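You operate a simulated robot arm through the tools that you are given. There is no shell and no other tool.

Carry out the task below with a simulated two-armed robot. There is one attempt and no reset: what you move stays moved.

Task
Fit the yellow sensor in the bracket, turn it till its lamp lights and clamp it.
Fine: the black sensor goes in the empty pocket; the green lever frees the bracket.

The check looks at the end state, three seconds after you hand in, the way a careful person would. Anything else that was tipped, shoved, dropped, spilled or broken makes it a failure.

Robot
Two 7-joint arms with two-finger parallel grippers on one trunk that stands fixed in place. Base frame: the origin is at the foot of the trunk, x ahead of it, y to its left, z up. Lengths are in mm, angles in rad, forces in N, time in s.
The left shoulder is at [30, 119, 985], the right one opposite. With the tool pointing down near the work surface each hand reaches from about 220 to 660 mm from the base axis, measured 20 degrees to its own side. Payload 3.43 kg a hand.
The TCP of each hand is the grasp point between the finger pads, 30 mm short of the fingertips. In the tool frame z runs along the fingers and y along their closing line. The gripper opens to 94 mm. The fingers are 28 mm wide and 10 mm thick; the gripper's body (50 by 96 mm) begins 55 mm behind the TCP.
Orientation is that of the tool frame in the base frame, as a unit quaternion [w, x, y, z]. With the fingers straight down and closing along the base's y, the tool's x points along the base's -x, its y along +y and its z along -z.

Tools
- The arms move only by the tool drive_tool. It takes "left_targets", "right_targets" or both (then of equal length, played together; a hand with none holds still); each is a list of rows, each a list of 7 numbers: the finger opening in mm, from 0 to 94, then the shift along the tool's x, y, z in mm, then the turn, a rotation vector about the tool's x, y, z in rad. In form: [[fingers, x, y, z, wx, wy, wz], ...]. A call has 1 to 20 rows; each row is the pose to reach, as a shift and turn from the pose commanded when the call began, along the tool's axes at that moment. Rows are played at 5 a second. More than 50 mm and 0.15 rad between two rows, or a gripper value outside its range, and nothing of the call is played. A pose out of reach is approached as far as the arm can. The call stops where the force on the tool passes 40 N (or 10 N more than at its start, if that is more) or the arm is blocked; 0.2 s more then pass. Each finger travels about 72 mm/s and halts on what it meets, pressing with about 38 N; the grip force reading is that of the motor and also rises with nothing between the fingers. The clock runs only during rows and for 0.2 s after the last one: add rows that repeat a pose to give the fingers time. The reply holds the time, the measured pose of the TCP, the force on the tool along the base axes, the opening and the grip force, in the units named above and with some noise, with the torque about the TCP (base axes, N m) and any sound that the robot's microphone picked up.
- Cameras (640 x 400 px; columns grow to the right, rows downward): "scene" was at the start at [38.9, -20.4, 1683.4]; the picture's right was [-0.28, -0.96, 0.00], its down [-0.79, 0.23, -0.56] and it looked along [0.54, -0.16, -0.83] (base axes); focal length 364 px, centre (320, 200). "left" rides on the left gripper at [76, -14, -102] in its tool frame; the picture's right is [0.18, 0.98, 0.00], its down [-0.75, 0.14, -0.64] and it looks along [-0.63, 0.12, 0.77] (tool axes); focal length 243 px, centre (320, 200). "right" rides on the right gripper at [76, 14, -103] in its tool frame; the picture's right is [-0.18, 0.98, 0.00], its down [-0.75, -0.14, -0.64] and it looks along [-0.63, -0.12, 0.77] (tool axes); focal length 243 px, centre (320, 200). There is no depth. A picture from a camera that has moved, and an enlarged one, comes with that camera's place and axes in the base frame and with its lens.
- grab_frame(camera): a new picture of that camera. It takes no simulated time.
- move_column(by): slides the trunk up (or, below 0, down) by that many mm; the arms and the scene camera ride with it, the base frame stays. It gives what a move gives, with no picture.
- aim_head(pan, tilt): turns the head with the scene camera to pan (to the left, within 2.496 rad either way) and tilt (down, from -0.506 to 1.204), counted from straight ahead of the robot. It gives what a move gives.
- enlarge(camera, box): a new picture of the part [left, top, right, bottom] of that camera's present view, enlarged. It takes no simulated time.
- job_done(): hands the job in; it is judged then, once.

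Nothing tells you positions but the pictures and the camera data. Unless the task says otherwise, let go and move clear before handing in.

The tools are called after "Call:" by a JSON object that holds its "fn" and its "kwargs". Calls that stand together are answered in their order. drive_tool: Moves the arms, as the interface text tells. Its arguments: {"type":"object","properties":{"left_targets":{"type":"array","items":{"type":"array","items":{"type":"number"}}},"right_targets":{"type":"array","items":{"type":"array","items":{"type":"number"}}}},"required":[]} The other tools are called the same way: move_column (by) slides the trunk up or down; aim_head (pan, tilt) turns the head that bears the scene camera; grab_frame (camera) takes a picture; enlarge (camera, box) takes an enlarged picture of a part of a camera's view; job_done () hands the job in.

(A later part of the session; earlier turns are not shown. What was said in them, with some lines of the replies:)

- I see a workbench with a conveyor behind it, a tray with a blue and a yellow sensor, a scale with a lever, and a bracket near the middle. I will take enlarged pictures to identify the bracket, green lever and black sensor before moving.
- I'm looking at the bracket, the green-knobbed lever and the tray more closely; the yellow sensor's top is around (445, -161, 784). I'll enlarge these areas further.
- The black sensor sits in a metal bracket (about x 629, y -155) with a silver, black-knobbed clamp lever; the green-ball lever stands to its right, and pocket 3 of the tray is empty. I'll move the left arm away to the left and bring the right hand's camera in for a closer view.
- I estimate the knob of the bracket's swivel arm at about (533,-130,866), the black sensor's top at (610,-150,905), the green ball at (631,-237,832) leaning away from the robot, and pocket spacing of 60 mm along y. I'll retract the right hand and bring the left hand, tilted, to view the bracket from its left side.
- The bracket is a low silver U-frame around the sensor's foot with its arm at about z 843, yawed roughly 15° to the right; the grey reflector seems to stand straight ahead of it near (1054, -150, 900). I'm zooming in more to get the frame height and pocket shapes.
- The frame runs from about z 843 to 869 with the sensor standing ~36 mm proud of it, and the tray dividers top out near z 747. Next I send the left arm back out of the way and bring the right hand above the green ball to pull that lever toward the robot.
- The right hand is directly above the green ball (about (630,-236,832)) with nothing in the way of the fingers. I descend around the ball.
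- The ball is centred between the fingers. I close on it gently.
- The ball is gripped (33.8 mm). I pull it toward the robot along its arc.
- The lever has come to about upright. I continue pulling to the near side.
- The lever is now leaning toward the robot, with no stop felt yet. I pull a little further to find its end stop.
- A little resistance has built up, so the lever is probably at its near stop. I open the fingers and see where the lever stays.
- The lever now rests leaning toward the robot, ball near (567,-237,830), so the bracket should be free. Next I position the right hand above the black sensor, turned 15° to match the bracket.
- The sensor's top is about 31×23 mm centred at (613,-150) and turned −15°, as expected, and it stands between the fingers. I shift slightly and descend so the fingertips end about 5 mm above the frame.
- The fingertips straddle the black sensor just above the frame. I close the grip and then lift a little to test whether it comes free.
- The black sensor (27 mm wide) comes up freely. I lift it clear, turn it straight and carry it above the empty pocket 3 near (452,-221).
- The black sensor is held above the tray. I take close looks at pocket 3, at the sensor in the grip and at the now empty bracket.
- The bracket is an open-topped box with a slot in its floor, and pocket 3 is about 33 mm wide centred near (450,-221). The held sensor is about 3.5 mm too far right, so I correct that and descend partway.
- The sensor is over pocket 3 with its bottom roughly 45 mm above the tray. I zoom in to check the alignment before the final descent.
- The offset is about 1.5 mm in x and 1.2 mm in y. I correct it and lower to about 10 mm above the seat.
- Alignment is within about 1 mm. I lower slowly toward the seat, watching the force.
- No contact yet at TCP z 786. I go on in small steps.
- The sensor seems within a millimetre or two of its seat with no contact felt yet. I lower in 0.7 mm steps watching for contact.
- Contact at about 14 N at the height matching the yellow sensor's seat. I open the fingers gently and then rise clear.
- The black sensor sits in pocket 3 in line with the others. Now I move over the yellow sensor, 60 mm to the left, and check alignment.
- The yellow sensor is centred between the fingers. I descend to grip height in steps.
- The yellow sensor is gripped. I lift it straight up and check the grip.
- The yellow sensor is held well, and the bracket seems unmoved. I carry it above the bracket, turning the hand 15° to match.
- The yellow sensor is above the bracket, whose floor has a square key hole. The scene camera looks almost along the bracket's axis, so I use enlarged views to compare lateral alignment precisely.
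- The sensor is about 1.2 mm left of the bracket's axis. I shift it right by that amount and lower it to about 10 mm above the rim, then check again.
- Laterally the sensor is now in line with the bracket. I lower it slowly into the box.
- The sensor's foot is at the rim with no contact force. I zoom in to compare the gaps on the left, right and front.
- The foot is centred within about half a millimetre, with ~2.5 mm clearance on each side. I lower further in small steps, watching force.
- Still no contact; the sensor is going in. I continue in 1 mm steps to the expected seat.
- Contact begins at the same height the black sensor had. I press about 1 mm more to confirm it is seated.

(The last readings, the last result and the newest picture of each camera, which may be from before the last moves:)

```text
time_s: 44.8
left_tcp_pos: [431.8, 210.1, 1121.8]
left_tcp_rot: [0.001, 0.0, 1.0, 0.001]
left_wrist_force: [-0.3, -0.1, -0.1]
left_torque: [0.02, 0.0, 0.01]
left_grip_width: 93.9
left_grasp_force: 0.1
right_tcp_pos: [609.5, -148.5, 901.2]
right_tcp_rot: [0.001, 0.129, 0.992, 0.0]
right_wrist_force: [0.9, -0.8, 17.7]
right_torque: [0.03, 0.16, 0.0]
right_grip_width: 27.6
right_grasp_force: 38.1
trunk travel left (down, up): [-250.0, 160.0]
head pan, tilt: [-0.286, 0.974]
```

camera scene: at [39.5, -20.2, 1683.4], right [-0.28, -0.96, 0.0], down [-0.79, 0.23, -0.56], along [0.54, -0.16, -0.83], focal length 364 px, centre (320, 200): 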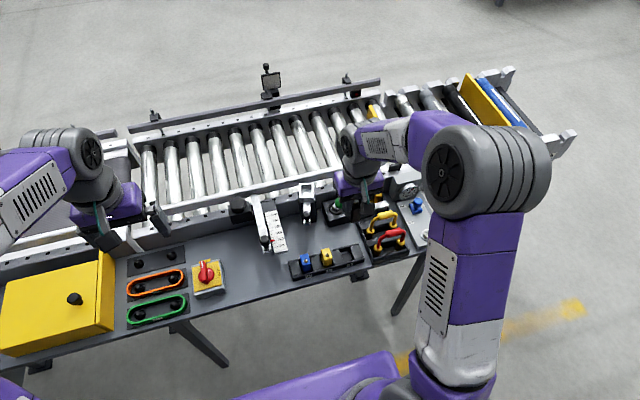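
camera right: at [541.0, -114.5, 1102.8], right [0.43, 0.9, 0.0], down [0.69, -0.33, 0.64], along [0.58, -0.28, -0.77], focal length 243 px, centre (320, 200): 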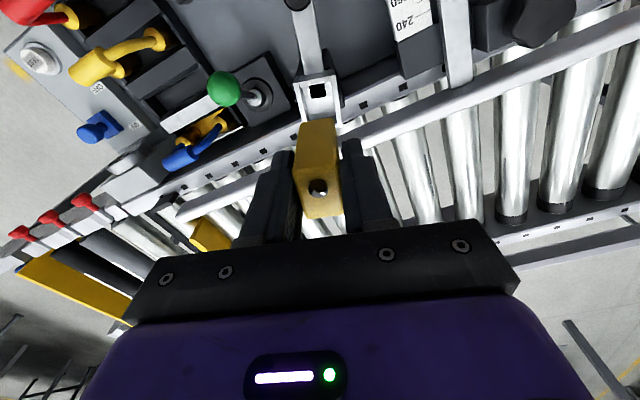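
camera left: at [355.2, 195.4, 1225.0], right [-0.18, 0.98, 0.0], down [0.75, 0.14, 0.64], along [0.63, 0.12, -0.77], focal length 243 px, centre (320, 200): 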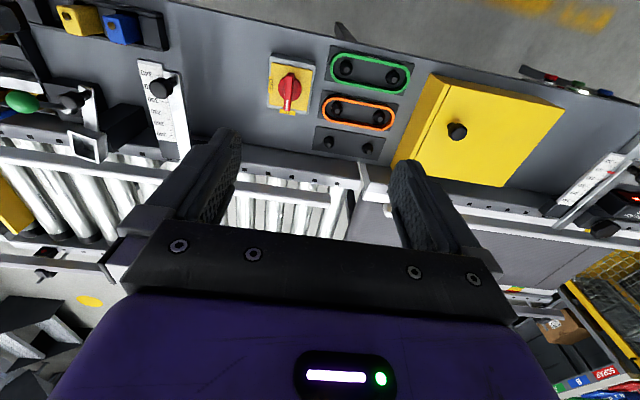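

The sensor is firmly seated. The bracket's pivot lies almost under the grasp point, so I ease off the pressing and turn the sensor with the bracket in place toward straight ahead, in steps, watching the lamp.

Call:
{"fn": "drive_tool", "kwargs": {"right_targets": [[18, 0, 0, -1.3, 0, 0, 0], [18, 0, 0, -1.3, 0, 0, -0.03], [18, 0, 0, -1.3, 0, 0, -0.06], [18, 0, 0, -1.3, 0, 0, -0.09], [18, 0, 0, -1.3, 0, 0, -0.12], [18, 0, 0, -1.3, 0, 0, -0.12]]}}

Call:
{"fn": "enlarge", "kwargs": {"camera": "scene", "box": [285, 165, 335, 230]}}

Call:
{"fn": "enlarge", "kwargs": {"camera": "right", "box": [270, 60, 370, 220]}}

```text
time_s: 46.2
left_tcp_pos: [431.4, 210.6, 1122.4]
left_tcp_rot: [0.001, 0.001, 1.0, -0.001]
left_wrist_force: [0.5, 0.4, 0.5]
left_torque: [0.0, 0.0, -0.01]
left_grip_width: 94.2
left_grasp_force: 0.1
right_tcp_pos: [609.9, -148.3, 902.2]
right_tcp_rot: [0.001, 0.069, 0.998, 0.0]
right_wrist_force: [3.4, 1.1, 11.4]
right_torque: [-0.04, -0.12, 0.0]
right_grip_width: 27.3
right_grasp_force: 38.1
trunk travel left (down, up): [-250.0, 160.0]
head pan, tilt: [-0.286, 0.974]
```

```text
6.15 times, centred on (310, 198) of scene
camera zoom: at [38.1, -20.0, 1683.5], right [-0.28, -0.96, 0.0], down [-0.79, 0.23, -0.56], along [0.54, -0.16, -0.83], focal length 2240 px, centre (382, 215)
```

zoom: 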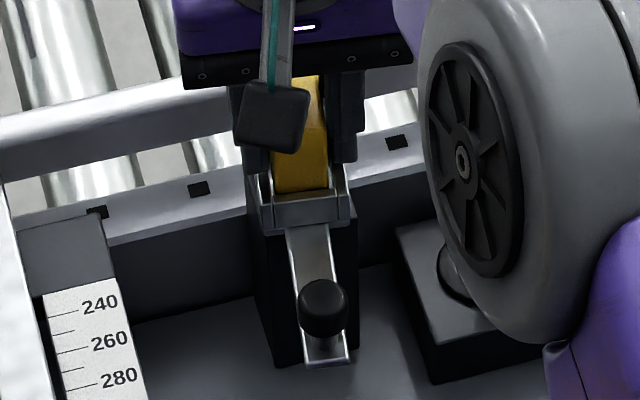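

```text
2.50 times, centred on (320, 140) of right
camera zoom: at [536.7, -124.6, 1003.9], right [0.32, 0.95, 0.0], down [0.73, -0.24, 0.64], along [0.61, -0.2, -0.77], focal length 606 px, centre (320, 350)
```

zoom: 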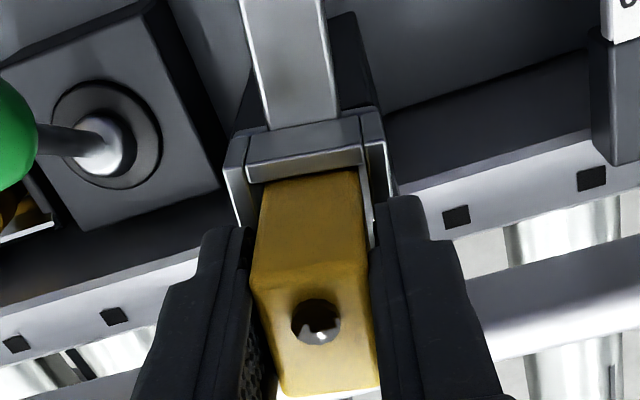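

The bracket turns with the sensor without resistance. I continue in small steps and check the lamp.

Call:
{"fn": "drive_tool", "kwargs": {"right_targets": [[18, 0, 0, 0, 0, 0, -0.02], [18, 0, 0, 0, 0, 0, -0.04], [18, 0, 0, 0, 0, 0, -0.06], [18, 0, 0, 0, 0, 0, -0.06]]}}

Call:
{"fn": "enlarge", "kwargs": {"camera": "right", "box": [270, 60, 370, 220]}}

Call:
{"fn": "drive_tool", "kwargs": {"right_targets": [[18, 0, 0, 0, 0, 0, -0.02], [18, 0, 0, 0, 0, 0, -0.04], [18, 0, 0, 0, 0, 0, -0.04]]}}

Call:
{"fn": "enlarge", "kwargs": {"camera": "right", "box": [270, 60, 370, 220]}}

Call:
{"fn": "enlarge", "kwargs": {"camera": "scene", "box": [285, 165, 335, 230]}}

```text
time_s: 47.2
left_tcp_pos: [432.2, 209.3, 1122.0]
left_tcp_rot: [0.0, 0.0, 1.0, 0.0]
left_wrist_force: [0.0, 0.4, -0.3]
left_torque: [0.03, -0.03, -0.01]
left_grip_width: 93.9
left_grasp_force: 0.0
right_tcp_pos: [609.1, -149.5, 900.8]
right_tcp_rot: [-0.001, 0.039, 0.999, 0.0]
right_wrist_force: [2.7, -1.2, 9.6]
right_torque: [-0.07, -0.07, -0.02]
right_grip_width: 27.7
right_grasp_force: 37.9
trunk travel left (down, up): [-250.0, 160.0]
head pan, tilt: [-0.286, 0.974]
```

```text
2.50 times, centred on (320, 140) of right
camera zoom: at [535.1, -129.1, 1003.9], right [0.26, 0.97, 0.0], down [0.74, -0.2, 0.64], along [0.62, -0.17, -0.77], focal length 606 px, centre (320, 350)
```

zoom: 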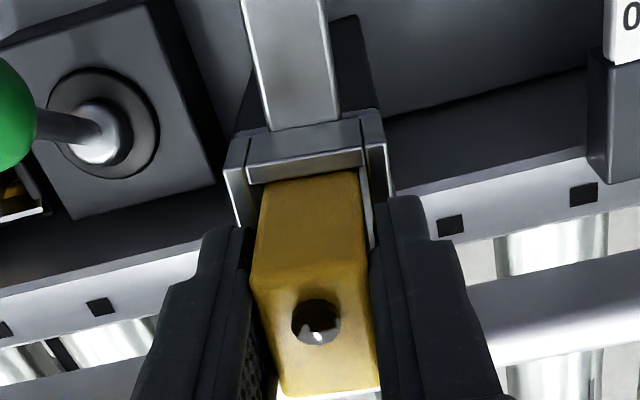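

```text
time_s: 48.0
left_tcp_pos: [431.3, 208.9, 1120.4]
left_tcp_rot: [0.0, 0.0, 1.0, 0.0]
left_wrist_force: [-0.1, -0.2, 0.0]
left_torque: [0.02, 0.04, 0.03]
left_grip_width: 93.9
left_grasp_force: 0.1
right_tcp_pos: [608.9, -149.0, 900.8]
right_tcp_rot: [-0.001, 0.019, 1.0, 0.0]
right_wrist_force: [0.2, 0.3, 9.2]
right_torque: [0.0, 0.02, 0.02]
right_grip_width: 27.4
right_grasp_force: 38.0
trunk travel left (down, up): [-250.0, 160.0]
head pan, tilt: [-0.286, 0.974]
```

```text
2.50 times, centred on (320, 140) of right
camera zoom: at [534.3, -132.2, 1003.9], right [0.22, 0.98, 0.0], down [0.75, -0.17, 0.64], along [0.63, -0.14, -0.77], focal length 606 px, centre (320, 350)
```

zoom: 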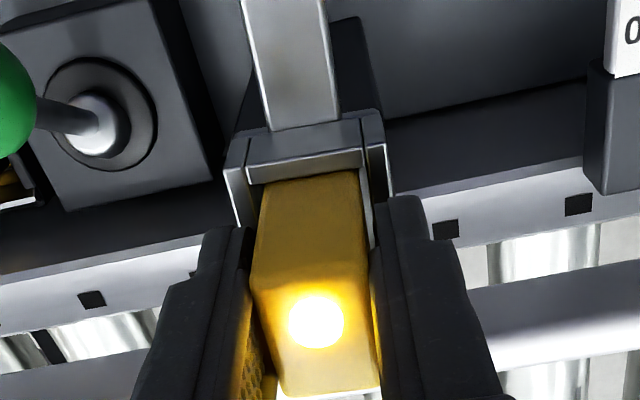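

```text
6.15 times, centred on (310, 198) of scene
camera zoom: at [37.7, -20.2, 1683.5], right [-0.28, -0.96, 0.0], down [-0.79, 0.23, -0.56], along [0.54, -0.16, -0.83], focal length 2240 px, centre (382, 215)
```

zoom: 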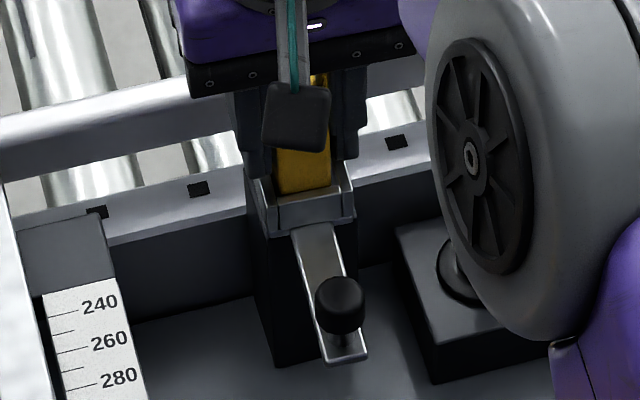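

The lamp is now lit (yellow glow on top) at about −2° hand yaw. To centre it with margin, I step on a little to see how wide the lit range is.

Call:
{"fn": "drive_tool", "kwargs": {"right_targets": [[18, 0, 0, 0, 0, 0, -0.015], [18, 0, 0, 0, 0, 0, -0.03], [18, 0, 0, 0, 0, 0, -0.03]]}}

Call:
{"fn": "enlarge", "kwargs": {"camera": "right", "box": [270, 60, 370, 220]}}

Call:
{"fn": "drive_tool", "kwargs": {"right_targets": [[18, 0, 0, 0, 0, 0, -0.015], [18, 0, 0, 0, 0, 0, -0.03], [18, 0, 0, 0, 0, 0, -0.03]]}}

Call:
{"fn": "enlarge", "kwargs": {"camera": "right", "box": [270, 60, 370, 220]}}

```text
time_s: 48.8
left_tcp_pos: [431.0, 208.7, 1121.5]
left_tcp_rot: [0.001, 0.0, 1.0, 0.0]
left_wrist_force: [-0.6, -0.3, 1.3]
left_torque: [-0.01, 0.0, -0.01]
left_grip_width: 94.0
left_grasp_force: 0.0
right_tcp_pos: [608.5, -150.1, 901.3]
right_tcp_rot: [0.0, 0.003, 1.0, 0.0]
right_wrist_force: [0.0, -1.5, 7.8]
right_torque: [-0.02, 0.06, -0.03]
right_grip_width: 27.4
right_grasp_force: 37.8
trunk travel left (down, up): [-250.0, 160.0]
head pan, tilt: [-0.286, 0.974]
```

```text
2.50 times, centred on (320, 140) of right
camera zoom: at [533.8, -134.5, 1003.9], right [0.19, 0.98, 0.0], down [0.75, -0.15, 0.64], along [0.63, -0.12, -0.77], focal length 606 px, centre (320, 350)
```

zoom: 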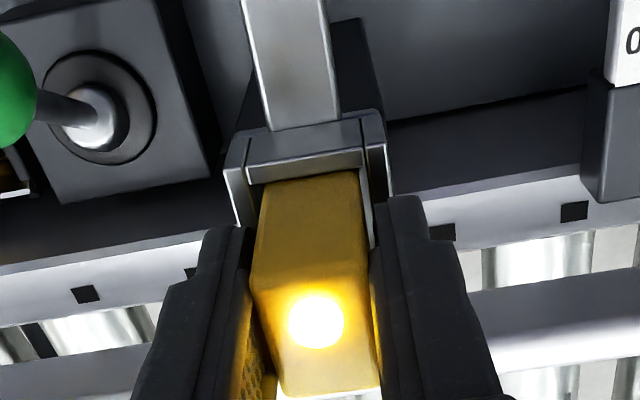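

```text
time_s: 49.6
left_tcp_pos: [431.9, 209.2, 1121.2]
left_tcp_rot: [0.0, 0.0, 1.0, 0.0]
left_wrist_force: [0.6, 0.7, 0.6]
left_torque: [0.01, -0.01, 0.01]
left_grip_width: 94.3
left_grasp_force: 0.0
right_tcp_pos: [607.9, -149.5, 900.9]
right_tcp_rot: [0.0, -0.012, 1.0, 0.0]
right_wrist_force: [-0.5, -0.9, 6.7]
right_torque: [0.01, 0.04, 0.01]
right_grip_width: 27.3
right_grasp_force: 38.1
trunk travel left (down, up): [-250.0, 160.0]
head pan, tilt: [-0.286, 0.974]
```

```text
2.50 times, centred on (320, 140) of right
camera zoom: at [533.5, -136.7, 1003.8], right [0.16, 0.99, 0.0], down [0.76, -0.12, 0.64], along [0.63, -0.1, -0.77], focal length 606 px, centre (320, 350)
```

zoom: 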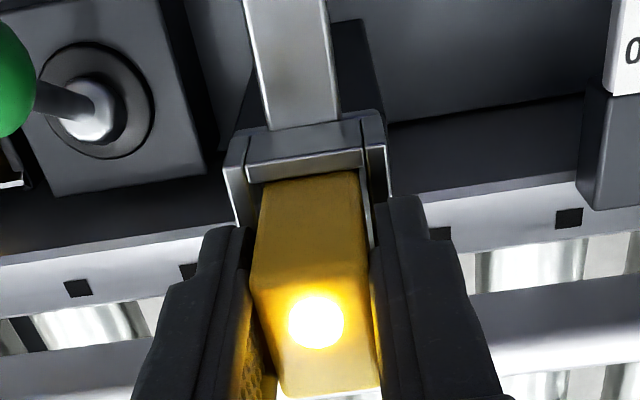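

Still lit at about 0° and +1°. I continue to find the far edge of the lit range.

Call:
{"fn": "drive_tool", "kwargs": {"right_targets": [[18, 0, 0, 0, 0, 0, -0.015], [18, 0, 0, 0, 0, 0, -0.03], [18, 0, 0, 0, 0, 0, -0.03]]}}

Call:
{"fn": "enlarge", "kwargs": {"camera": "right", "box": [270, 60, 370, 220]}}

Call:
{"fn": "drive_tool", "kwargs": {"right_targets": [[18, 0, 0, 0, 0, 0, -0.015], [18, 0, 0, 0, 0, 0, -0.03], [18, 0, 0, 0, 0, 0, -0.03]]}}

Call:
{"fn": "enlarge", "kwargs": {"camera": "right", "box": [270, 60, 370, 220]}}

```text
time_s: 50.4
left_tcp_pos: [430.7, 208.5, 1120.0]
left_tcp_rot: [0.001, 0.0, 1.0, 0.0]
left_wrist_force: [-0.6, -0.3, 0.5]
left_torque: [0.05, -0.01, -0.03]
left_grip_width: 93.7
left_grasp_force: 0.1
right_tcp_pos: [609.1, -148.9, 902.0]
right_tcp_rot: [-0.001, -0.026, 1.0, -0.001]
right_wrist_force: [-2.3, 1.3, 7.8]
right_torque: [0.04, 0.15, -0.04]
right_grip_width: 27.4
right_grasp_force: 37.9
trunk travel left (down, up): [-250.0, 160.0]
head pan, tilt: [-0.286, 0.974]
```

```text
2.50 times, centred on (320, 140) of right
camera zoom: at [533.2, -139.0, 1003.8], right [0.13, 0.99, 0.0], down [0.76, -0.1, 0.64], along [0.64, -0.08, -0.77], focal length 606 px, centre (320, 350)
```

zoom: 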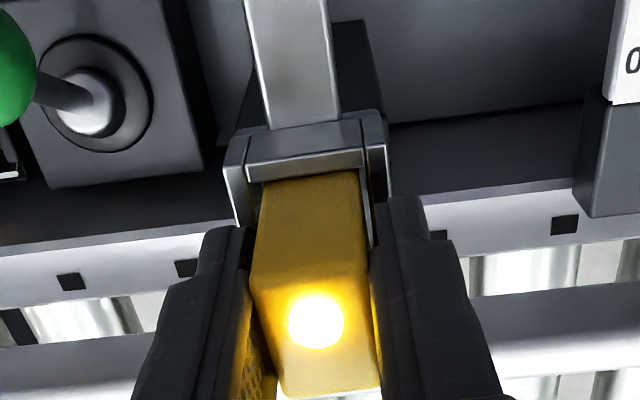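

```text
time_s: 51.2
left_tcp_pos: [431.6, 209.7, 1122.3]
left_tcp_rot: [0.001, 0.0, 1.0, 0.0]
left_wrist_force: [-0.1, 0.1, 0.3]
left_torque: [0.0, 0.01, 0.01]
left_grip_width: 94.0
left_grasp_force: 0.2
right_tcp_pos: [609.4, -149.8, 900.5]
right_tcp_rot: [0.001, -0.042, 0.999, 0.0]
right_wrist_force: [-0.6, -0.2, 6.2]
right_torque: [-0.02, 0.07, 0.03]
right_grip_width: 27.3
right_grasp_force: 38.2
trunk travel left (down, up): [-250.0, 160.0]
head pan, tilt: [-0.286, 0.974]
```

```text
2.50 times, centred on (320, 140) of right
camera zoom: at [533.2, -141.3, 1003.7], right [0.1, 0.99, 0.0], down [0.76, -0.08, 0.64], along [0.64, -0.07, -0.77], focal length 606 px, centre (320, 350)
```

zoom: 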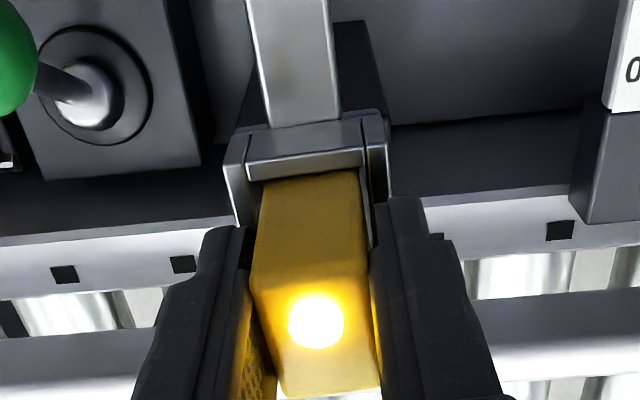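

Still lit at about +4.6°. I go on to find the other edge.

Call:
{"fn": "drive_tool", "kwargs": {"right_targets": [[18, 0, 0, 0, 0, 0, -0.015], [18, 0, 0, 0, 0, 0, -0.03], [18, 0, 0, 0, 0, 0, -0.03]]}}

Call:
{"fn": "enlarge", "kwargs": {"camera": "right", "box": [270, 60, 370, 220]}}

Call:
{"fn": "drive_tool", "kwargs": {"right_targets": [[18, 0, 0, 0, 0, 0, -0.015], [18, 0, 0, 0, 0, 0, -0.03], [18, 0, 0, 0, 0, 0, -0.03]]}}

Call:
{"fn": "enlarge", "kwargs": {"camera": "right", "box": [270, 60, 370, 220]}}

```text
time_s: 52.0
left_tcp_pos: [432.3, 209.7, 1121.1]
left_tcp_rot: [0.0, 0.0, 1.0, 0.0]
left_wrist_force: [0.9, 0.4, -0.4]
left_torque: [0.02, -0.02, 0.0]
left_grip_width: 94.1
left_grasp_force: 0.0
right_tcp_pos: [610.1, -149.3, 902.0]
right_tcp_rot: [0.0, -0.055, 0.998, 0.0]
right_wrist_force: [-0.1, -0.6, 6.4]
right_torque: [-0.02, 0.06, -0.01]
right_grip_width: 27.2
right_grasp_force: 37.5
trunk travel left (down, up): [-250.0, 160.0]
head pan, tilt: [-0.286, 0.974]
```

```text
2.50 times, centred on (320, 140) of right
camera zoom: at [533.0, -143.5, 1003.7], right [0.07, 1.0, 0.0], down [0.76, -0.06, 0.64], along [0.64, -0.05, -0.77], focal length 606 px, centre (320, 350)
```

zoom: 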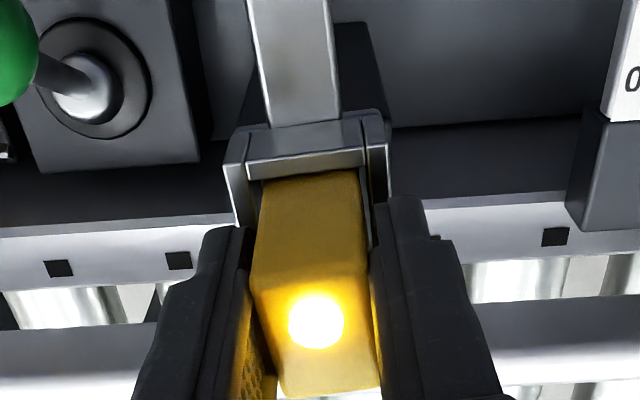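

```text
time_s: 52.8
left_tcp_pos: [430.8, 208.9, 1121.7]
left_tcp_rot: [0.0, -0.001, 1.0, -0.001]
left_wrist_force: [-0.1, -1.0, 0.0]
left_torque: [0.01, 0.01, -0.02]
left_grip_width: 94.0
left_grasp_force: 0.1
right_tcp_pos: [608.9, -149.1, 901.1]
right_tcp_rot: [0.001, -0.071, 0.997, 0.001]
right_wrist_force: [1.5, 1.5, 5.3]
right_torque: [0.03, -0.1, 0.03]
right_grip_width: 27.6
right_grasp_force: 37.7
trunk travel left (down, up): [-250.0, 160.0]
head pan, tilt: [-0.286, 0.974]
```

```text
2.50 times, centred on (320, 140) of right
camera zoom: at [532.9, -145.9, 1003.7], right [0.04, 1.0, 0.0], down [0.77, -0.03, 0.64], along [0.64, -0.03, -0.77], focal length 606 px, centre (320, 350)
```

zoom: 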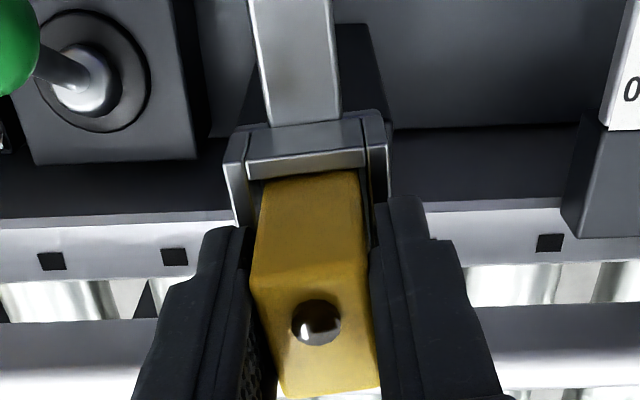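

The lit range runs from about −3.4° to +7°, so I turn back to its middle (about +1.9°) and confirm the lamp.

Call:
{"fn": "drive_tool", "kwargs": {"right_targets": [[18, 0, 0, 0, 0, 0, 0.03], [18, 0, 0, 0, 0, 0, 0.06], [18, 0, 0, 0, 0, 0, 0.09], [18, 0, 0, 0, 0, 0, 0.11], [18, 0, 0, 0, 0, 0, 0.11]]}}

Call:
{"fn": "enlarge", "kwargs": {"camera": "right", "box": [270, 60, 370, 220]}}

```text
time_s: 54.0
left_tcp_pos: [432.2, 208.7, 1121.3]
left_tcp_rot: [0.0, 0.0, 1.0, 0.001]
left_wrist_force: [0.4, 0.7, 0.3]
left_torque: [0.01, 0.0, 0.0]
left_grip_width: 93.8
left_grasp_force: 0.1
right_tcp_pos: [609.8, -149.5, 901.3]
right_tcp_rot: [0.0, -0.015, 1.0, 0.0]
right_wrist_force: [-0.5, 0.4, 4.4]
right_torque: [0.04, 0.01, 0.01]
right_grip_width: 27.3
right_grasp_force: 38.2
trunk travel left (down, up): [-250.0, 160.0]
head pan, tilt: [-0.286, 0.974]
```

```text
2.50 times, centred on (320, 140) of right
camera zoom: at [533.8, -136.9, 1003.7], right [0.15, 0.99, 0.0], down [0.76, -0.12, 0.64], along [0.63, -0.1, -0.77], focal length 606 px, centre (320, 350)
```

zoom: 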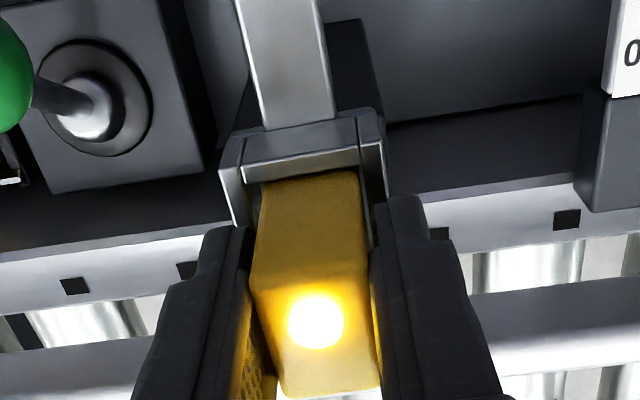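

The lamp is lit. The bracket has a little backlash behind the sensor, so I overshoot slightly and come back so that both bracket and sensor end near the middle of the lit range.

Call:
{"fn": "drive_tool", "kwargs": {"right_targets": [[18, 0, 0, 0, 0, 0, 0.02], [18, 0, 0, 0, 0, 0, 0.04], [18, 0, 0, 0, 0, 0, 0.04], [18, 0, 0, 0, 0, 0, 0.025], [18, 0, 0, 0, 0, 0, 0.012], [18, 0, 0, 0, 0, 0, 0.012]]}}

Call:
{"fn": "enlarge", "kwargs": {"camera": "right", "box": [270, 60, 370, 220]}}

Call:
{"fn": "drive_tool", "kwargs": {"right_targets": [[24, 0, 0, 0, 0, 0, 0], [30, 0, 0, 0, 0, 0, 0], [36, 0, 0, 0, 0, 0, 0], [44, 0, 0, 0, 0, 0, 0], [44, 0, 0, 0, 0, 0, 0]]}}

Call:
{"fn": "enlarge", "kwargs": {"camera": "right", "box": [270, 60, 370, 220]}}

```text
time_s: 55.4
left_tcp_pos: [431.6, 210.5, 1121.0]
left_tcp_rot: [0.0, 0.0, 1.0, 0.001]
left_wrist_force: [-0.2, 0.0, -0.4]
left_torque: [0.03, 0.0, 0.02]
left_grip_width: 94.1
left_grasp_force: 0.0
right_tcp_pos: [609.3, -149.3, 901.4]
right_tcp_rot: [0.0, -0.011, 1.0, 0.0]
right_wrist_force: [0.7, -0.1, 2.4]
right_torque: [-0.07, -0.06, -0.01]
right_grip_width: 27.4
right_grasp_force: 37.8
trunk travel left (down, up): [-250.0, 160.0]
head pan, tilt: [-0.286, 0.974]
```

```text
2.50 times, centred on (320, 140) of right
camera zoom: at [533.7, -136.4, 1003.7], right [0.16, 0.99, 0.0], down [0.76, -0.13, 0.64], along [0.63, -0.11, -0.77], focal length 606 px, centre (320, 350)
```

zoom: 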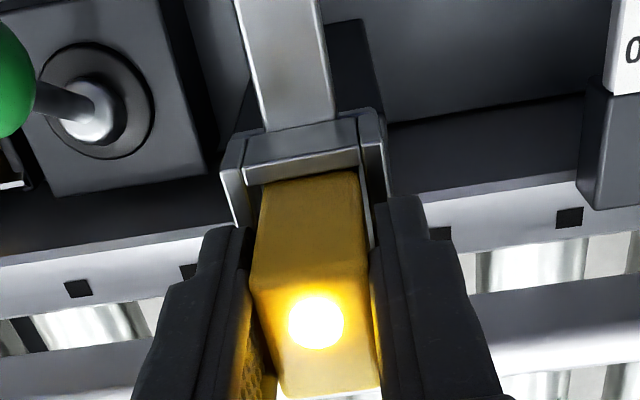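

```text
time_s: 56.6
left_tcp_pos: [431.2, 209.1, 1121.1]
left_tcp_rot: [0.0, 0.0, 1.0, 0.001]
left_wrist_force: [-0.5, -0.2, 0.4]
left_torque: [-0.01, 0.04, -0.04]
left_grip_width: 94.1
left_grasp_force: 0.1
right_tcp_pos: [609.7, -148.3, 900.8]
right_tcp_rot: [0.0, -0.011, 1.0, 0.0]
right_wrist_force: [0.4, 0.5, -0.3]
right_torque: [-0.01, 0.04, -0.02]
right_grip_width: 44.0
right_grasp_force: 0.1
trunk travel left (down, up): [-250.0, 160.0]
head pan, tilt: [-0.286, 0.974]
```

```text
2.50 times, centred on (320, 140) of right
camera zoom: at [534.0, -136.2, 1003.7], right [0.16, 0.99, 0.0], down [0.76, -0.13, 0.64], along [0.63, -0.11, -0.77], focal length 606 px, centre (320, 350)
```

zoom: 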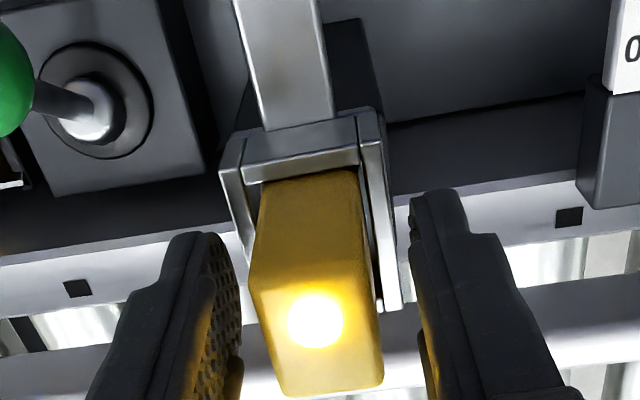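

The sensor stays seated with its lamp lit after release. I rise clear and then go above the green ball to push the lever back.

Call:
{"fn": "drive_tool", "kwargs": {"right_targets": [[44, 0, 0, -10, 0, 0, 0], [44, 0, 0, -30, 0, 0, 0], [44, 0, 0, -60, 0, 0, 0], [44, 0, 0, -90, 0, 0, 0], [50, 0, 0, -100, 0, 0, 0]]}}

Call:
{"fn": "drive_tool", "kwargs": {"right_targets": [[60, 15, -30, 5, 0, 0, 0.018], [60, 30, -60, 15, 0, 0, 0.018], [60, 42, -87, 30, 0, 0, 0.018], [60, 42, -87, 45, 0, 0, 0.018], [60, 42, -87, 45, 0, 0, 0.018]]}}

Call:
{"fn": "grab_frame", "kwargs": {"camera": "right"}}

Call:
{"fn": "enlarge", "kwargs": {"camera": "scene", "box": [285, 165, 365, 230]}}

```text
time_s: 57.8
left_tcp_pos: [432.0, 209.8, 1121.4]
left_tcp_rot: [0.0, 0.001, 1.0, -0.001]
left_wrist_force: [-0.4, 0.0, 0.8]
left_torque: [-0.03, 0.0, -0.01]
left_grip_width: 94.0
left_grasp_force: 0.2
right_tcp_pos: [610.4, -149.9, 1001.6]
right_tcp_rot: [-0.001, -0.01, 1.0, 0.0]
right_wrist_force: [-0.5, -0.2, -0.2]
right_torque: [0.01, 0.0, 0.02]
right_grip_width: 49.8
right_grasp_force: 0.0
trunk travel left (down, up): [-250.0, 160.0]
head pan, tilt: [-0.286, 0.974]
```

```text
time_s: 59.0
left_tcp_pos: [432.5, 208.6, 1121.6]
left_tcp_rot: [0.0, 0.0, 1.0, 0.0]
left_wrist_force: [0.6, 0.4, -0.9]
left_torque: [0.0, 0.02, -0.01]
left_grip_width: 94.3
left_grasp_force: 0.0
right_tcp_pos: [569.9, -236.1, 956.6]
right_tcp_rot: [0.001, -0.002, 1.0, 0.0]
right_wrist_force: [0.8, 0.1, 0.2]
right_torque: [-0.01, 0.0, 0.02]
right_grip_width: 60.4
right_grasp_force: 0.1
trunk travel left (down, up): [-250.0, 160.0]
head pan, tilt: [-0.286, 0.974]
```

```text
taken
camera right: at [493.7, -223.4, 1058.8], right [0.18, 0.98, 0.0], down [0.75, -0.14, 0.64], along [0.63, -0.12, -0.77], focal length 243 px, centre (320, 200)
```

right: 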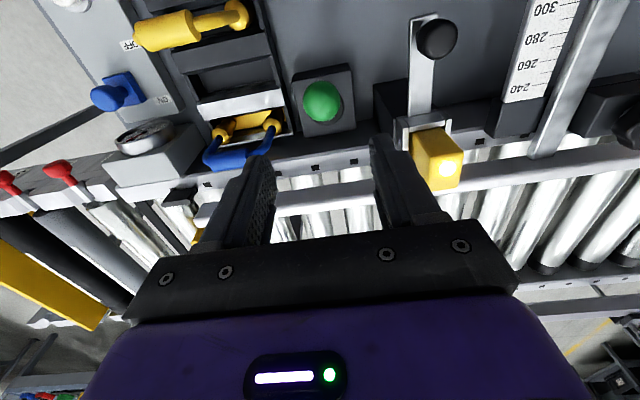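

```text
6.15 times, centred on (325, 198) of scene
camera zoom: at [38.5, -20.8, 1683.4], right [-0.28, -0.96, 0.0], down [-0.79, 0.23, -0.56], along [0.54, -0.16, -0.83], focal length 2240 px, centre (289, 215)
```

zoom: 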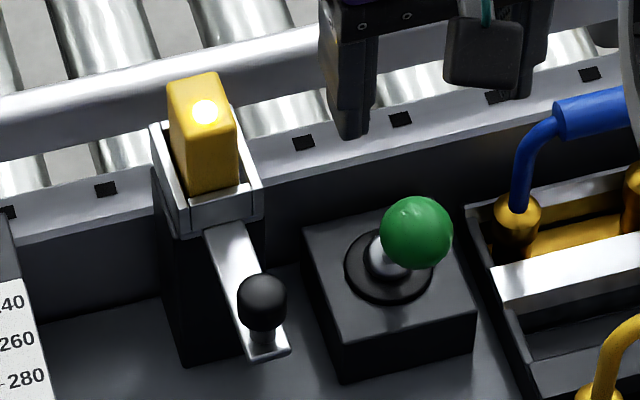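

The yellow sensor sits in the bracket with its lamp bright. I centre the hand on the green ball (about (567,-235,830)) and descend around it.

Call:
{"fn": "drive_tool", "kwargs": {"right_targets": [[60, 2.5, 2.3, 35, 0, 0, 0], [60, 2.5, 2.3, 70, 0, 0, 0], [60, 2.5, 2.3, 100, 0, 0, 0], [60, 2.5, 2.3, 124, 0, 0, 0], [60, 2.5, 2.3, 124, 0, 0, 0]]}}

Call:
{"fn": "grab_frame", "kwargs": {"camera": "right"}}

```text
time_s: 60.2
left_tcp_pos: [431.8, 209.7, 1120.5]
left_tcp_rot: [0.0, 0.0, 1.0, -0.001]
left_wrist_force: [-0.1, 0.1, 0.2]
left_torque: [0.03, -0.02, 0.0]
left_grip_width: 94.1
left_grasp_force: 0.0
right_tcp_pos: [569.4, -234.8, 832.7]
right_tcp_rot: [0.0, -0.001, 1.0, 0.0]
right_wrist_force: [-0.5, -0.4, -0.6]
right_torque: [0.0, 0.0, 0.01]
right_grip_width: 60.1
right_grasp_force: 0.0
trunk travel left (down, up): [-250.0, 160.0]
head pan, tilt: [-0.286, 0.974]
```

```text
taken
camera right: at [493.4, -220.7, 933.7], right [0.18, 0.98, 0.0], down [0.75, -0.14, 0.64], along [0.63, -0.12, -0.77], focal length 243 px, centre (320, 200)
```

right: 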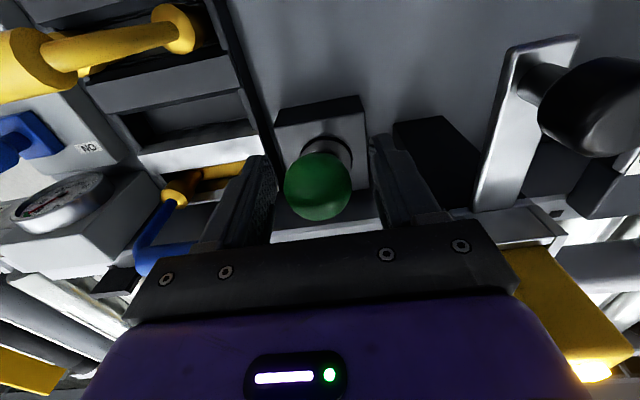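

The ball is between the fingers. I close on it.

Call:
{"fn": "drive_tool", "kwargs": {"right_targets": [[45, 0, 0, 0, 0, 0, 0], [30, 0, 0, 0, 0, 0, 0], [28, 0, 0, 0, 0, 0, 0], [28, 0, 0, 0, 0, 0, 0]]}}

```text
time_s: 61.2
left_tcp_pos: [432.4, 208.6, 1120.9]
left_tcp_rot: [0.0, 0.0, 1.0, 0.0]
left_wrist_force: [0.0, 0.2, -0.1]
left_torque: [0.0, -0.01, 0.01]
left_grip_width: 94.2
left_grasp_force: 0.0
right_tcp_pos: [569.3, -234.8, 831.4]
right_tcp_rot: [0.0, -0.001, 1.0, 0.001]
right_wrist_force: [0.4, -1.2, -1.7]
right_torque: [-0.08, -0.03, 0.08]
right_grip_width: 36.2
right_grasp_force: 44.4
trunk travel left (down, up): [-250.0, 160.0]
head pan, tilt: [-0.286, 0.974]
```

The ball is gripped without side load. I push the lever away from the robot along its arc to clamp.

Call:
{"fn": "drive_tool", "kwargs": {"right_targets": [[28, -6, 0, -2.0, 0, 0, 0], [28, -12, 0, -3.8, 0, 0, 0], [28, -18, 0, -5, 0, 0, 0], [28, -25, 0, -6, 0, 0, 0], [28, -32, 0, -6.3, 0, 0, 0], [28, -39, 0, -6, 0, 0, 0], [28, -46, 0, -5, 0, 0, 0], [28, -52, 0, -3.6, 0, 0, 0], [28, -58, 0, -1.8, 0, 0, 0], [28, -62, 0, -0.5, 0, 0, 0], [28, -62, 0, -0.5, 0, 0, 0]]}}

Call:
{"fn": "enlarge", "kwargs": {"camera": "scene", "box": [285, 155, 365, 230]}}

Call:
{"fn": "grab_frame", "kwargs": {"camera": "right"}}

```text
time_s: 63.6
left_tcp_pos: [430.7, 208.7, 1122.9]
left_tcp_rot: [0.001, 0.0, 1.0, 0.001]
left_wrist_force: [0.2, 0.2, -0.2]
left_torque: [-0.02, 0.02, -0.01]
left_grip_width: 94.2
left_grasp_force: 0.0
right_tcp_pos: [625.9, -236.3, 831.7]
right_tcp_rot: [-0.002, -0.001, 1.0, 0.0]
right_wrist_force: [-16.1, 0.1, 1.5]
right_torque: [-0.03, 1.12, 0.05]
right_grip_width: 33.7
right_grasp_force: 44.9
trunk travel left (down, up): [-250.0, 160.0]
head pan, tilt: [-0.286, 0.974]
```

```text
5.33 times, centred on (325, 192) of scene
camera zoom: at [36.6, -20.4, 1683.4], right [-0.28, -0.96, 0.0], down [-0.79, 0.23, -0.56], along [0.54, -0.16, -0.83], focal length 1941 px, centre (293, 240)
```

zoom: 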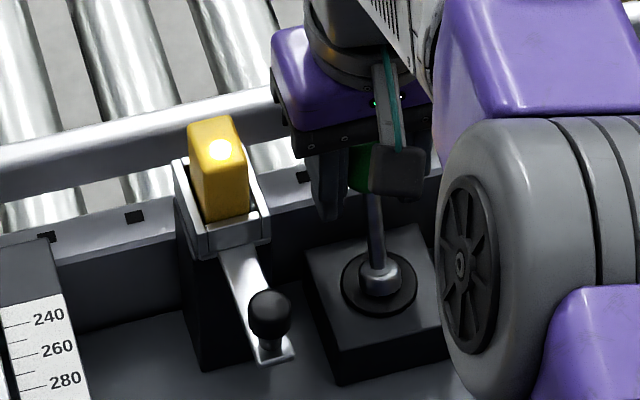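

```text
taken
camera right: at [551.4, -220.9, 934.8], right [0.18, 0.98, 0.0], down [0.76, -0.14, 0.64], along [0.63, -0.12, -0.77], focal length 243 px, centre (320, 200)
```

right: 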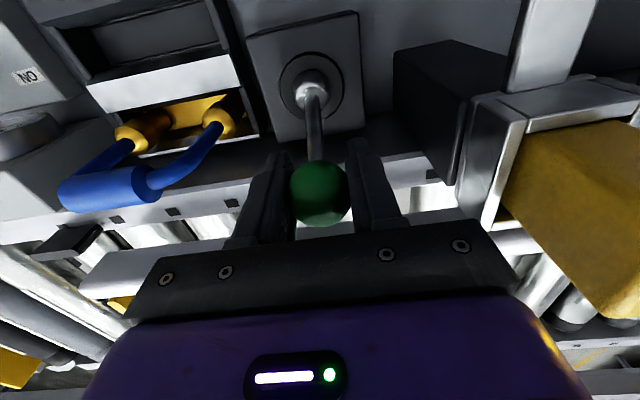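

The lever meets 16 N of resistance near its original far position. I push a few millimetres more to bring it fully home.

Call:
{"fn": "drive_tool", "kwargs": {"right_targets": [[28, -1.5, 0, 0.6, 0, 0, 0], [28, -3, 0, 1.2, 0, 0, 0], [28, -4.5, 0, 1.8, 0, 0, 0], [28, -4.5, 0, 1.8, 0, 0, 0]]}}

Call:
{"fn": "enlarge", "kwargs": {"camera": "scene", "box": [285, 155, 365, 230]}}

```text
time_s: 64.6
left_tcp_pos: [430.3, 208.2, 1121.4]
left_tcp_rot: [0.001, 0.0, 1.0, 0.0]
left_wrist_force: [-0.1, -0.8, -0.4]
left_torque: [-0.04, -0.02, 0.01]
left_grip_width: 94.0
left_grasp_force: 0.1
right_tcp_pos: [629.9, -235.8, 830.2]
right_tcp_rot: [-0.003, -0.001, 1.0, 0.0]
right_wrist_force: [-20.9, -2.3, -1.6]
right_torque: [-0.04, 1.1, 0.0]
right_grip_width: 33.5
right_grasp_force: 45.2
trunk travel left (down, up): [-250.0, 160.0]
head pan, tilt: [-0.286, 0.974]
```

```text
5.33 times, centred on (325, 192) of scene
camera zoom: at [36.3, -20.8, 1683.5], right [-0.28, -0.96, 0.0], down [-0.79, 0.23, -0.56], along [0.54, -0.16, -0.83], focal length 1941 px, centre (293, 240)
```

zoom: 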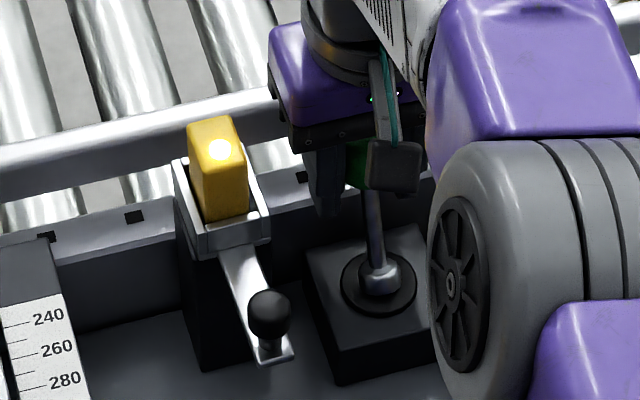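

The lever moved on to about x 630 under ~20 N. I push slightly further to find the hard stop.

Call:
{"fn": "drive_tool", "kwargs": {"right_targets": [[28, -1.5, 0, 0.6, 0, 0, 0], [28, -3, 0, 1.2, 0, 0, 0], [28, -3, 0, 1.2, 0, 0, 0]]}}

```text
time_s: 65.4
left_tcp_pos: [429.4, 208.7, 1122.2]
left_tcp_rot: [0.002, 0.0, 1.0, 0.0]
left_wrist_force: [0.4, -0.1, 0.1]
left_torque: [-0.01, 0.03, 0.01]
left_grip_width: 93.9
left_grasp_force: 0.1
right_tcp_pos: [632.1, -234.0, 831.0]
right_tcp_rot: [-0.003, -0.001, 1.0, 0.0]
right_wrist_force: [-31.3, -3.7, 1.9]
right_torque: [-0.11, -0.08, -0.02]
right_grip_width: 33.7
right_grasp_force: 44.7
trunk travel left (down, up): [-250.0, 160.0]
head pan, tilt: [-0.286, 0.974]
```

Force rose to 31 N at about the original lever position, so it is at its stop. I open the fingers and see if it stays.

Call:
{"fn": "drive_tool", "kwargs": {"right_targets": [[34, 2, 0, 0, 0, 0, 0], [45, 3, 0, 0, 0, 0, 0], [60, 3, 0, 0, 0, 0, 0], [60, 3, 0, 0, 0, 0, 0]]}}

Call:
{"fn": "drive_tool", "kwargs": {"right_targets": [[60, 0, 0, -35, 0, 0, 0], [60, 0, 0, -70, 0, 0, 0], [60, 0, 0, -105, 0, 0, 0], [60, 0, 0, -140, 0, 0, 0], [60, 0, 0, -140, 0, 0, 0]]}}

Call:
{"fn": "grab_frame", "kwargs": {"camera": "right"}}

Call:
{"fn": "enlarge", "kwargs": {"camera": "scene", "box": [285, 155, 365, 230]}}

```text
time_s: 66.4
left_tcp_pos: [432.6, 208.5, 1120.9]
left_tcp_rot: [0.0, 0.0, 1.0, 0.0]
left_wrist_force: [0.5, -0.1, 0.1]
left_torque: [0.0, -0.02, 0.01]
left_grip_width: 94.3
left_grasp_force: 0.0
right_tcp_pos: [633.4, -235.8, 830.1]
right_tcp_rot: [0.0, -0.001, 1.0, 0.0]
right_wrist_force: [-0.2, -0.3, -0.6]
right_torque: [0.01, -0.01, -0.01]
right_grip_width: 60.0
right_grasp_force: 0.1
trunk travel left (down, up): [-250.0, 160.0]
head pan, tilt: [-0.286, 0.974]
```

```text
time_s: 67.6
left_tcp_pos: [431.1, 209.2, 1120.9]
left_tcp_rot: [0.0, 0.001, 1.0, 0.0]
left_wrist_force: [-0.2, -0.4, 0.4]
left_torque: [0.03, -0.01, 0.02]
left_grip_width: 93.9
left_grasp_force: 0.2
right_tcp_pos: [633.2, -236.0, 970.3]
right_tcp_rot: [0.0, -0.001, 1.0, 0.0]
right_wrist_force: [-0.2, 0.2, 0.2]
right_torque: [-0.02, 0.05, 0.04]
right_grip_width: 59.7
right_grasp_force: 0.1
trunk travel left (down, up): [-250.0, 160.0]
head pan, tilt: [-0.286, 0.974]
```

```text
taken
camera right: at [557.1, -221.1, 1072.2], right [0.18, 0.98, 0.0], down [0.75, -0.14, 0.64], along [0.63, -0.12, -0.77], focal length 243 px, centre (320, 200)
```

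right: 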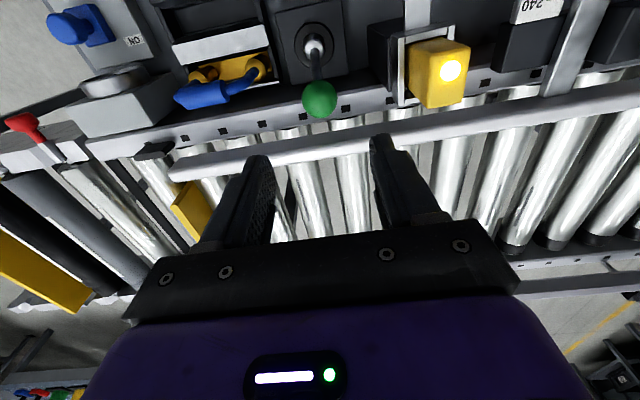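

```text
5.33 times, centred on (325, 192) of scene
camera zoom: at [39.2, -20.5, 1683.4], right [-0.28, -0.96, 0.0], down [-0.79, 0.23, -0.56], along [0.54, -0.16, -0.83], focal length 1941 px, centre (293, 240)
```

zoom: 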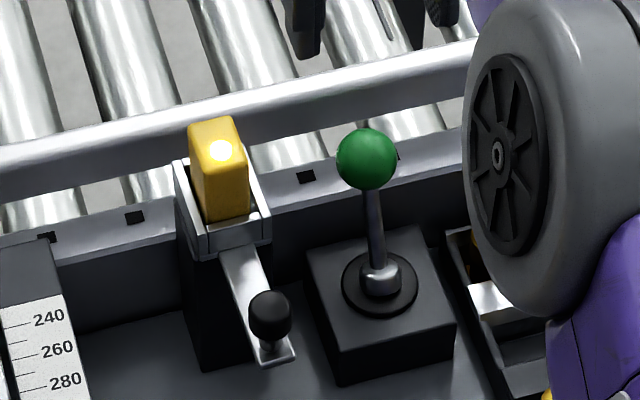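

The lever rests at its original far position and the lamp stays lit. I retract the right arm to its starting place and inspect everything.

Call:
{"fn": "drive_tool", "kwargs": {"right_targets": [[70, 30, -18, -18, 0, 0, 0], [80, 60, -36, -36, 0, 0, 0], [90, 95, -54, -54, 0, 0, 0], [94, 130, -72, -72, 0, 0, 0], [94, 165, -90, -90, 0, 0, 0], [94, 200, -108, -108, 0, 0, 0], [94, 226, -126, -120, 0, 0, 0], [94, 226, -126, -120, 0, 0, 0]]}}

Call:
{"fn": "grab_frame", "kwargs": {"camera": "scene"}}

Call:
{"fn": "enlarge", "kwargs": {"camera": "scene", "box": [285, 165, 365, 230]}}

Call:
{"fn": "enlarge", "kwargs": {"camera": "scene", "box": [285, 225, 375, 285]}}

Call:
{"fn": "enlarge", "kwargs": {"camera": "left", "box": [0, 0, 160, 170]}}

```text
time_s: 69.4
left_tcp_pos: [430.7, 208.7, 1120.9]
left_tcp_rot: [0.0, 0.0, 1.0, 0.0]
left_wrist_force: [-0.4, 1.1, 0.0]
left_torque: [0.0, -0.01, 0.03]
left_grip_width: 94.0
left_grasp_force: 0.0
right_tcp_pos: [406.6, -361.8, 1093.6]
right_tcp_rot: [0.0, -0.001, 1.0, 0.0]
right_wrist_force: [0.3, 0.5, 0.6]
right_torque: [0.01, 0.01, 0.01]
right_grip_width: 94.0
right_grasp_force: 0.0
trunk travel left (down, up): [-250.0, 160.0]
head pan, tilt: [-0.286, 0.974]
```

```text
taken
camera scene: at [39.5, -20.2, 1683.4], right [-0.28, -0.96, 0.0], down [-0.79, 0.23, -0.56], along [0.54, -0.16, -0.83], focal length 364 px, centre (320, 200)
```

scene: 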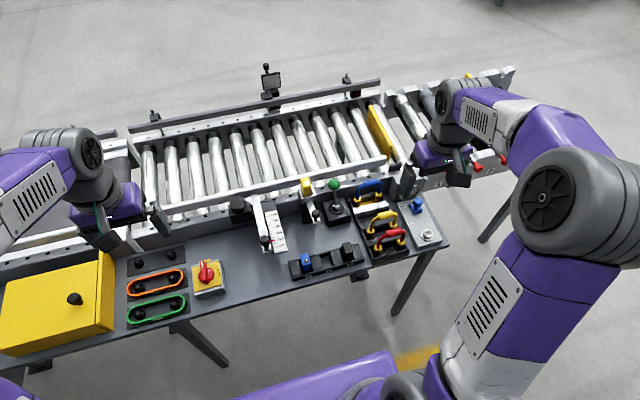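

```text
6.15 times, centred on (325, 198) of scene
camera zoom: at [39.5, -20.2, 1683.4], right [-0.28, -0.96, 0.0], down [-0.79, 0.23, -0.56], along [0.54, -0.16, -0.83], focal length 2240 px, centre (289, 215)
```

zoom: 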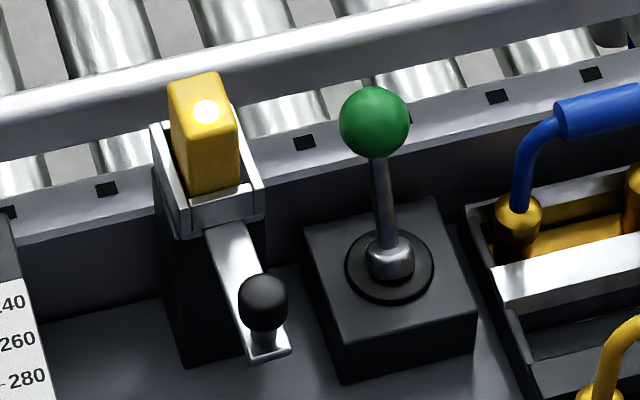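

```text
6.67 times, centred on (330, 255) of scene
camera zoom: at [39.5, -20.2, 1683.4], right [-0.28, -0.96, 0.0], down [-0.79, 0.23, -0.56], along [0.54, -0.16, -0.83], focal length 2427 px, centre (253, -167)
```

zoom: 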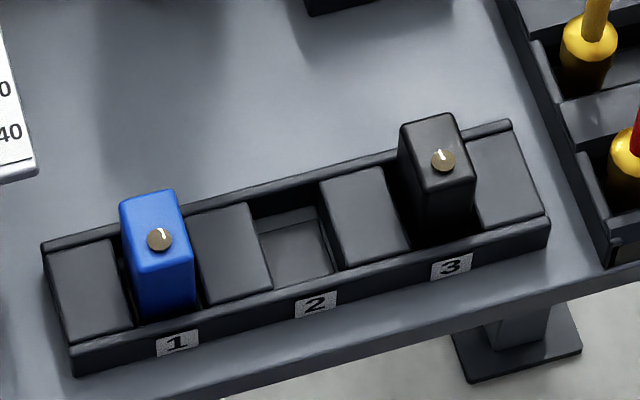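

```text
2.35 times, centred on (80, 85) of left
camera zoom: at [355.9, 195.6, 1224.7], right [-0.18, 0.98, 0.0], down [0.75, 0.14, 0.64], along [0.63, 0.12, -0.77], focal length 571 px, centre (885, 471)
```

zoom: 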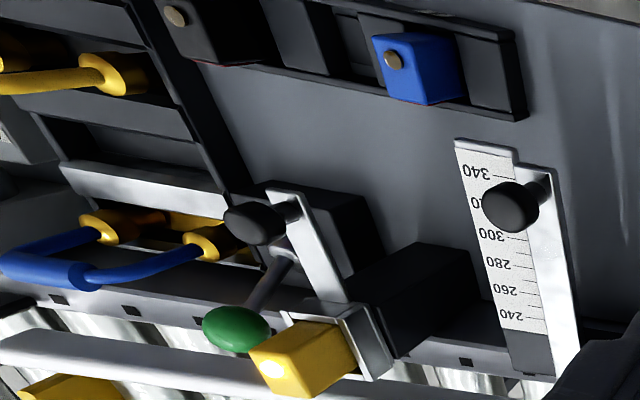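

The yellow sensor sits in the bracket with its lamp lit, and the green lever is back in its clamped position. The black sensor is seated in pocket 3, the blue one is untouched, and both arms are clear, so I hand the job in.

Call:
{"fn": "job_done", "kwargs": {}}

```text
The job is handed in.
```

The yellow sensor is seated in the bracket with its lamp lit, and the bracket is clamped again. The black sensor is in pocket 3. I have handed the job in.

- **Aim:** The lamp came on over a range of about 10 degrees, so I set the sensor near the middle of that range. It stayed lit after I clamped the bracket and moved away.
- **Clamp:** I pulled the green lever toward the robot to free the bracket and pushed it back to its far stop afterwards. It rests where it started. I did not test the clamp by pushing on the bracket.
- **Black sensor:** It sits about 1 mm farther forward in its pocket than the yellow one did in its own. Its height matches a sensor that is fully seated.
- **Everything else:** In the last pictures the blue sensor and the other controls look unmoved. Both grippers are open and both arms are clear.
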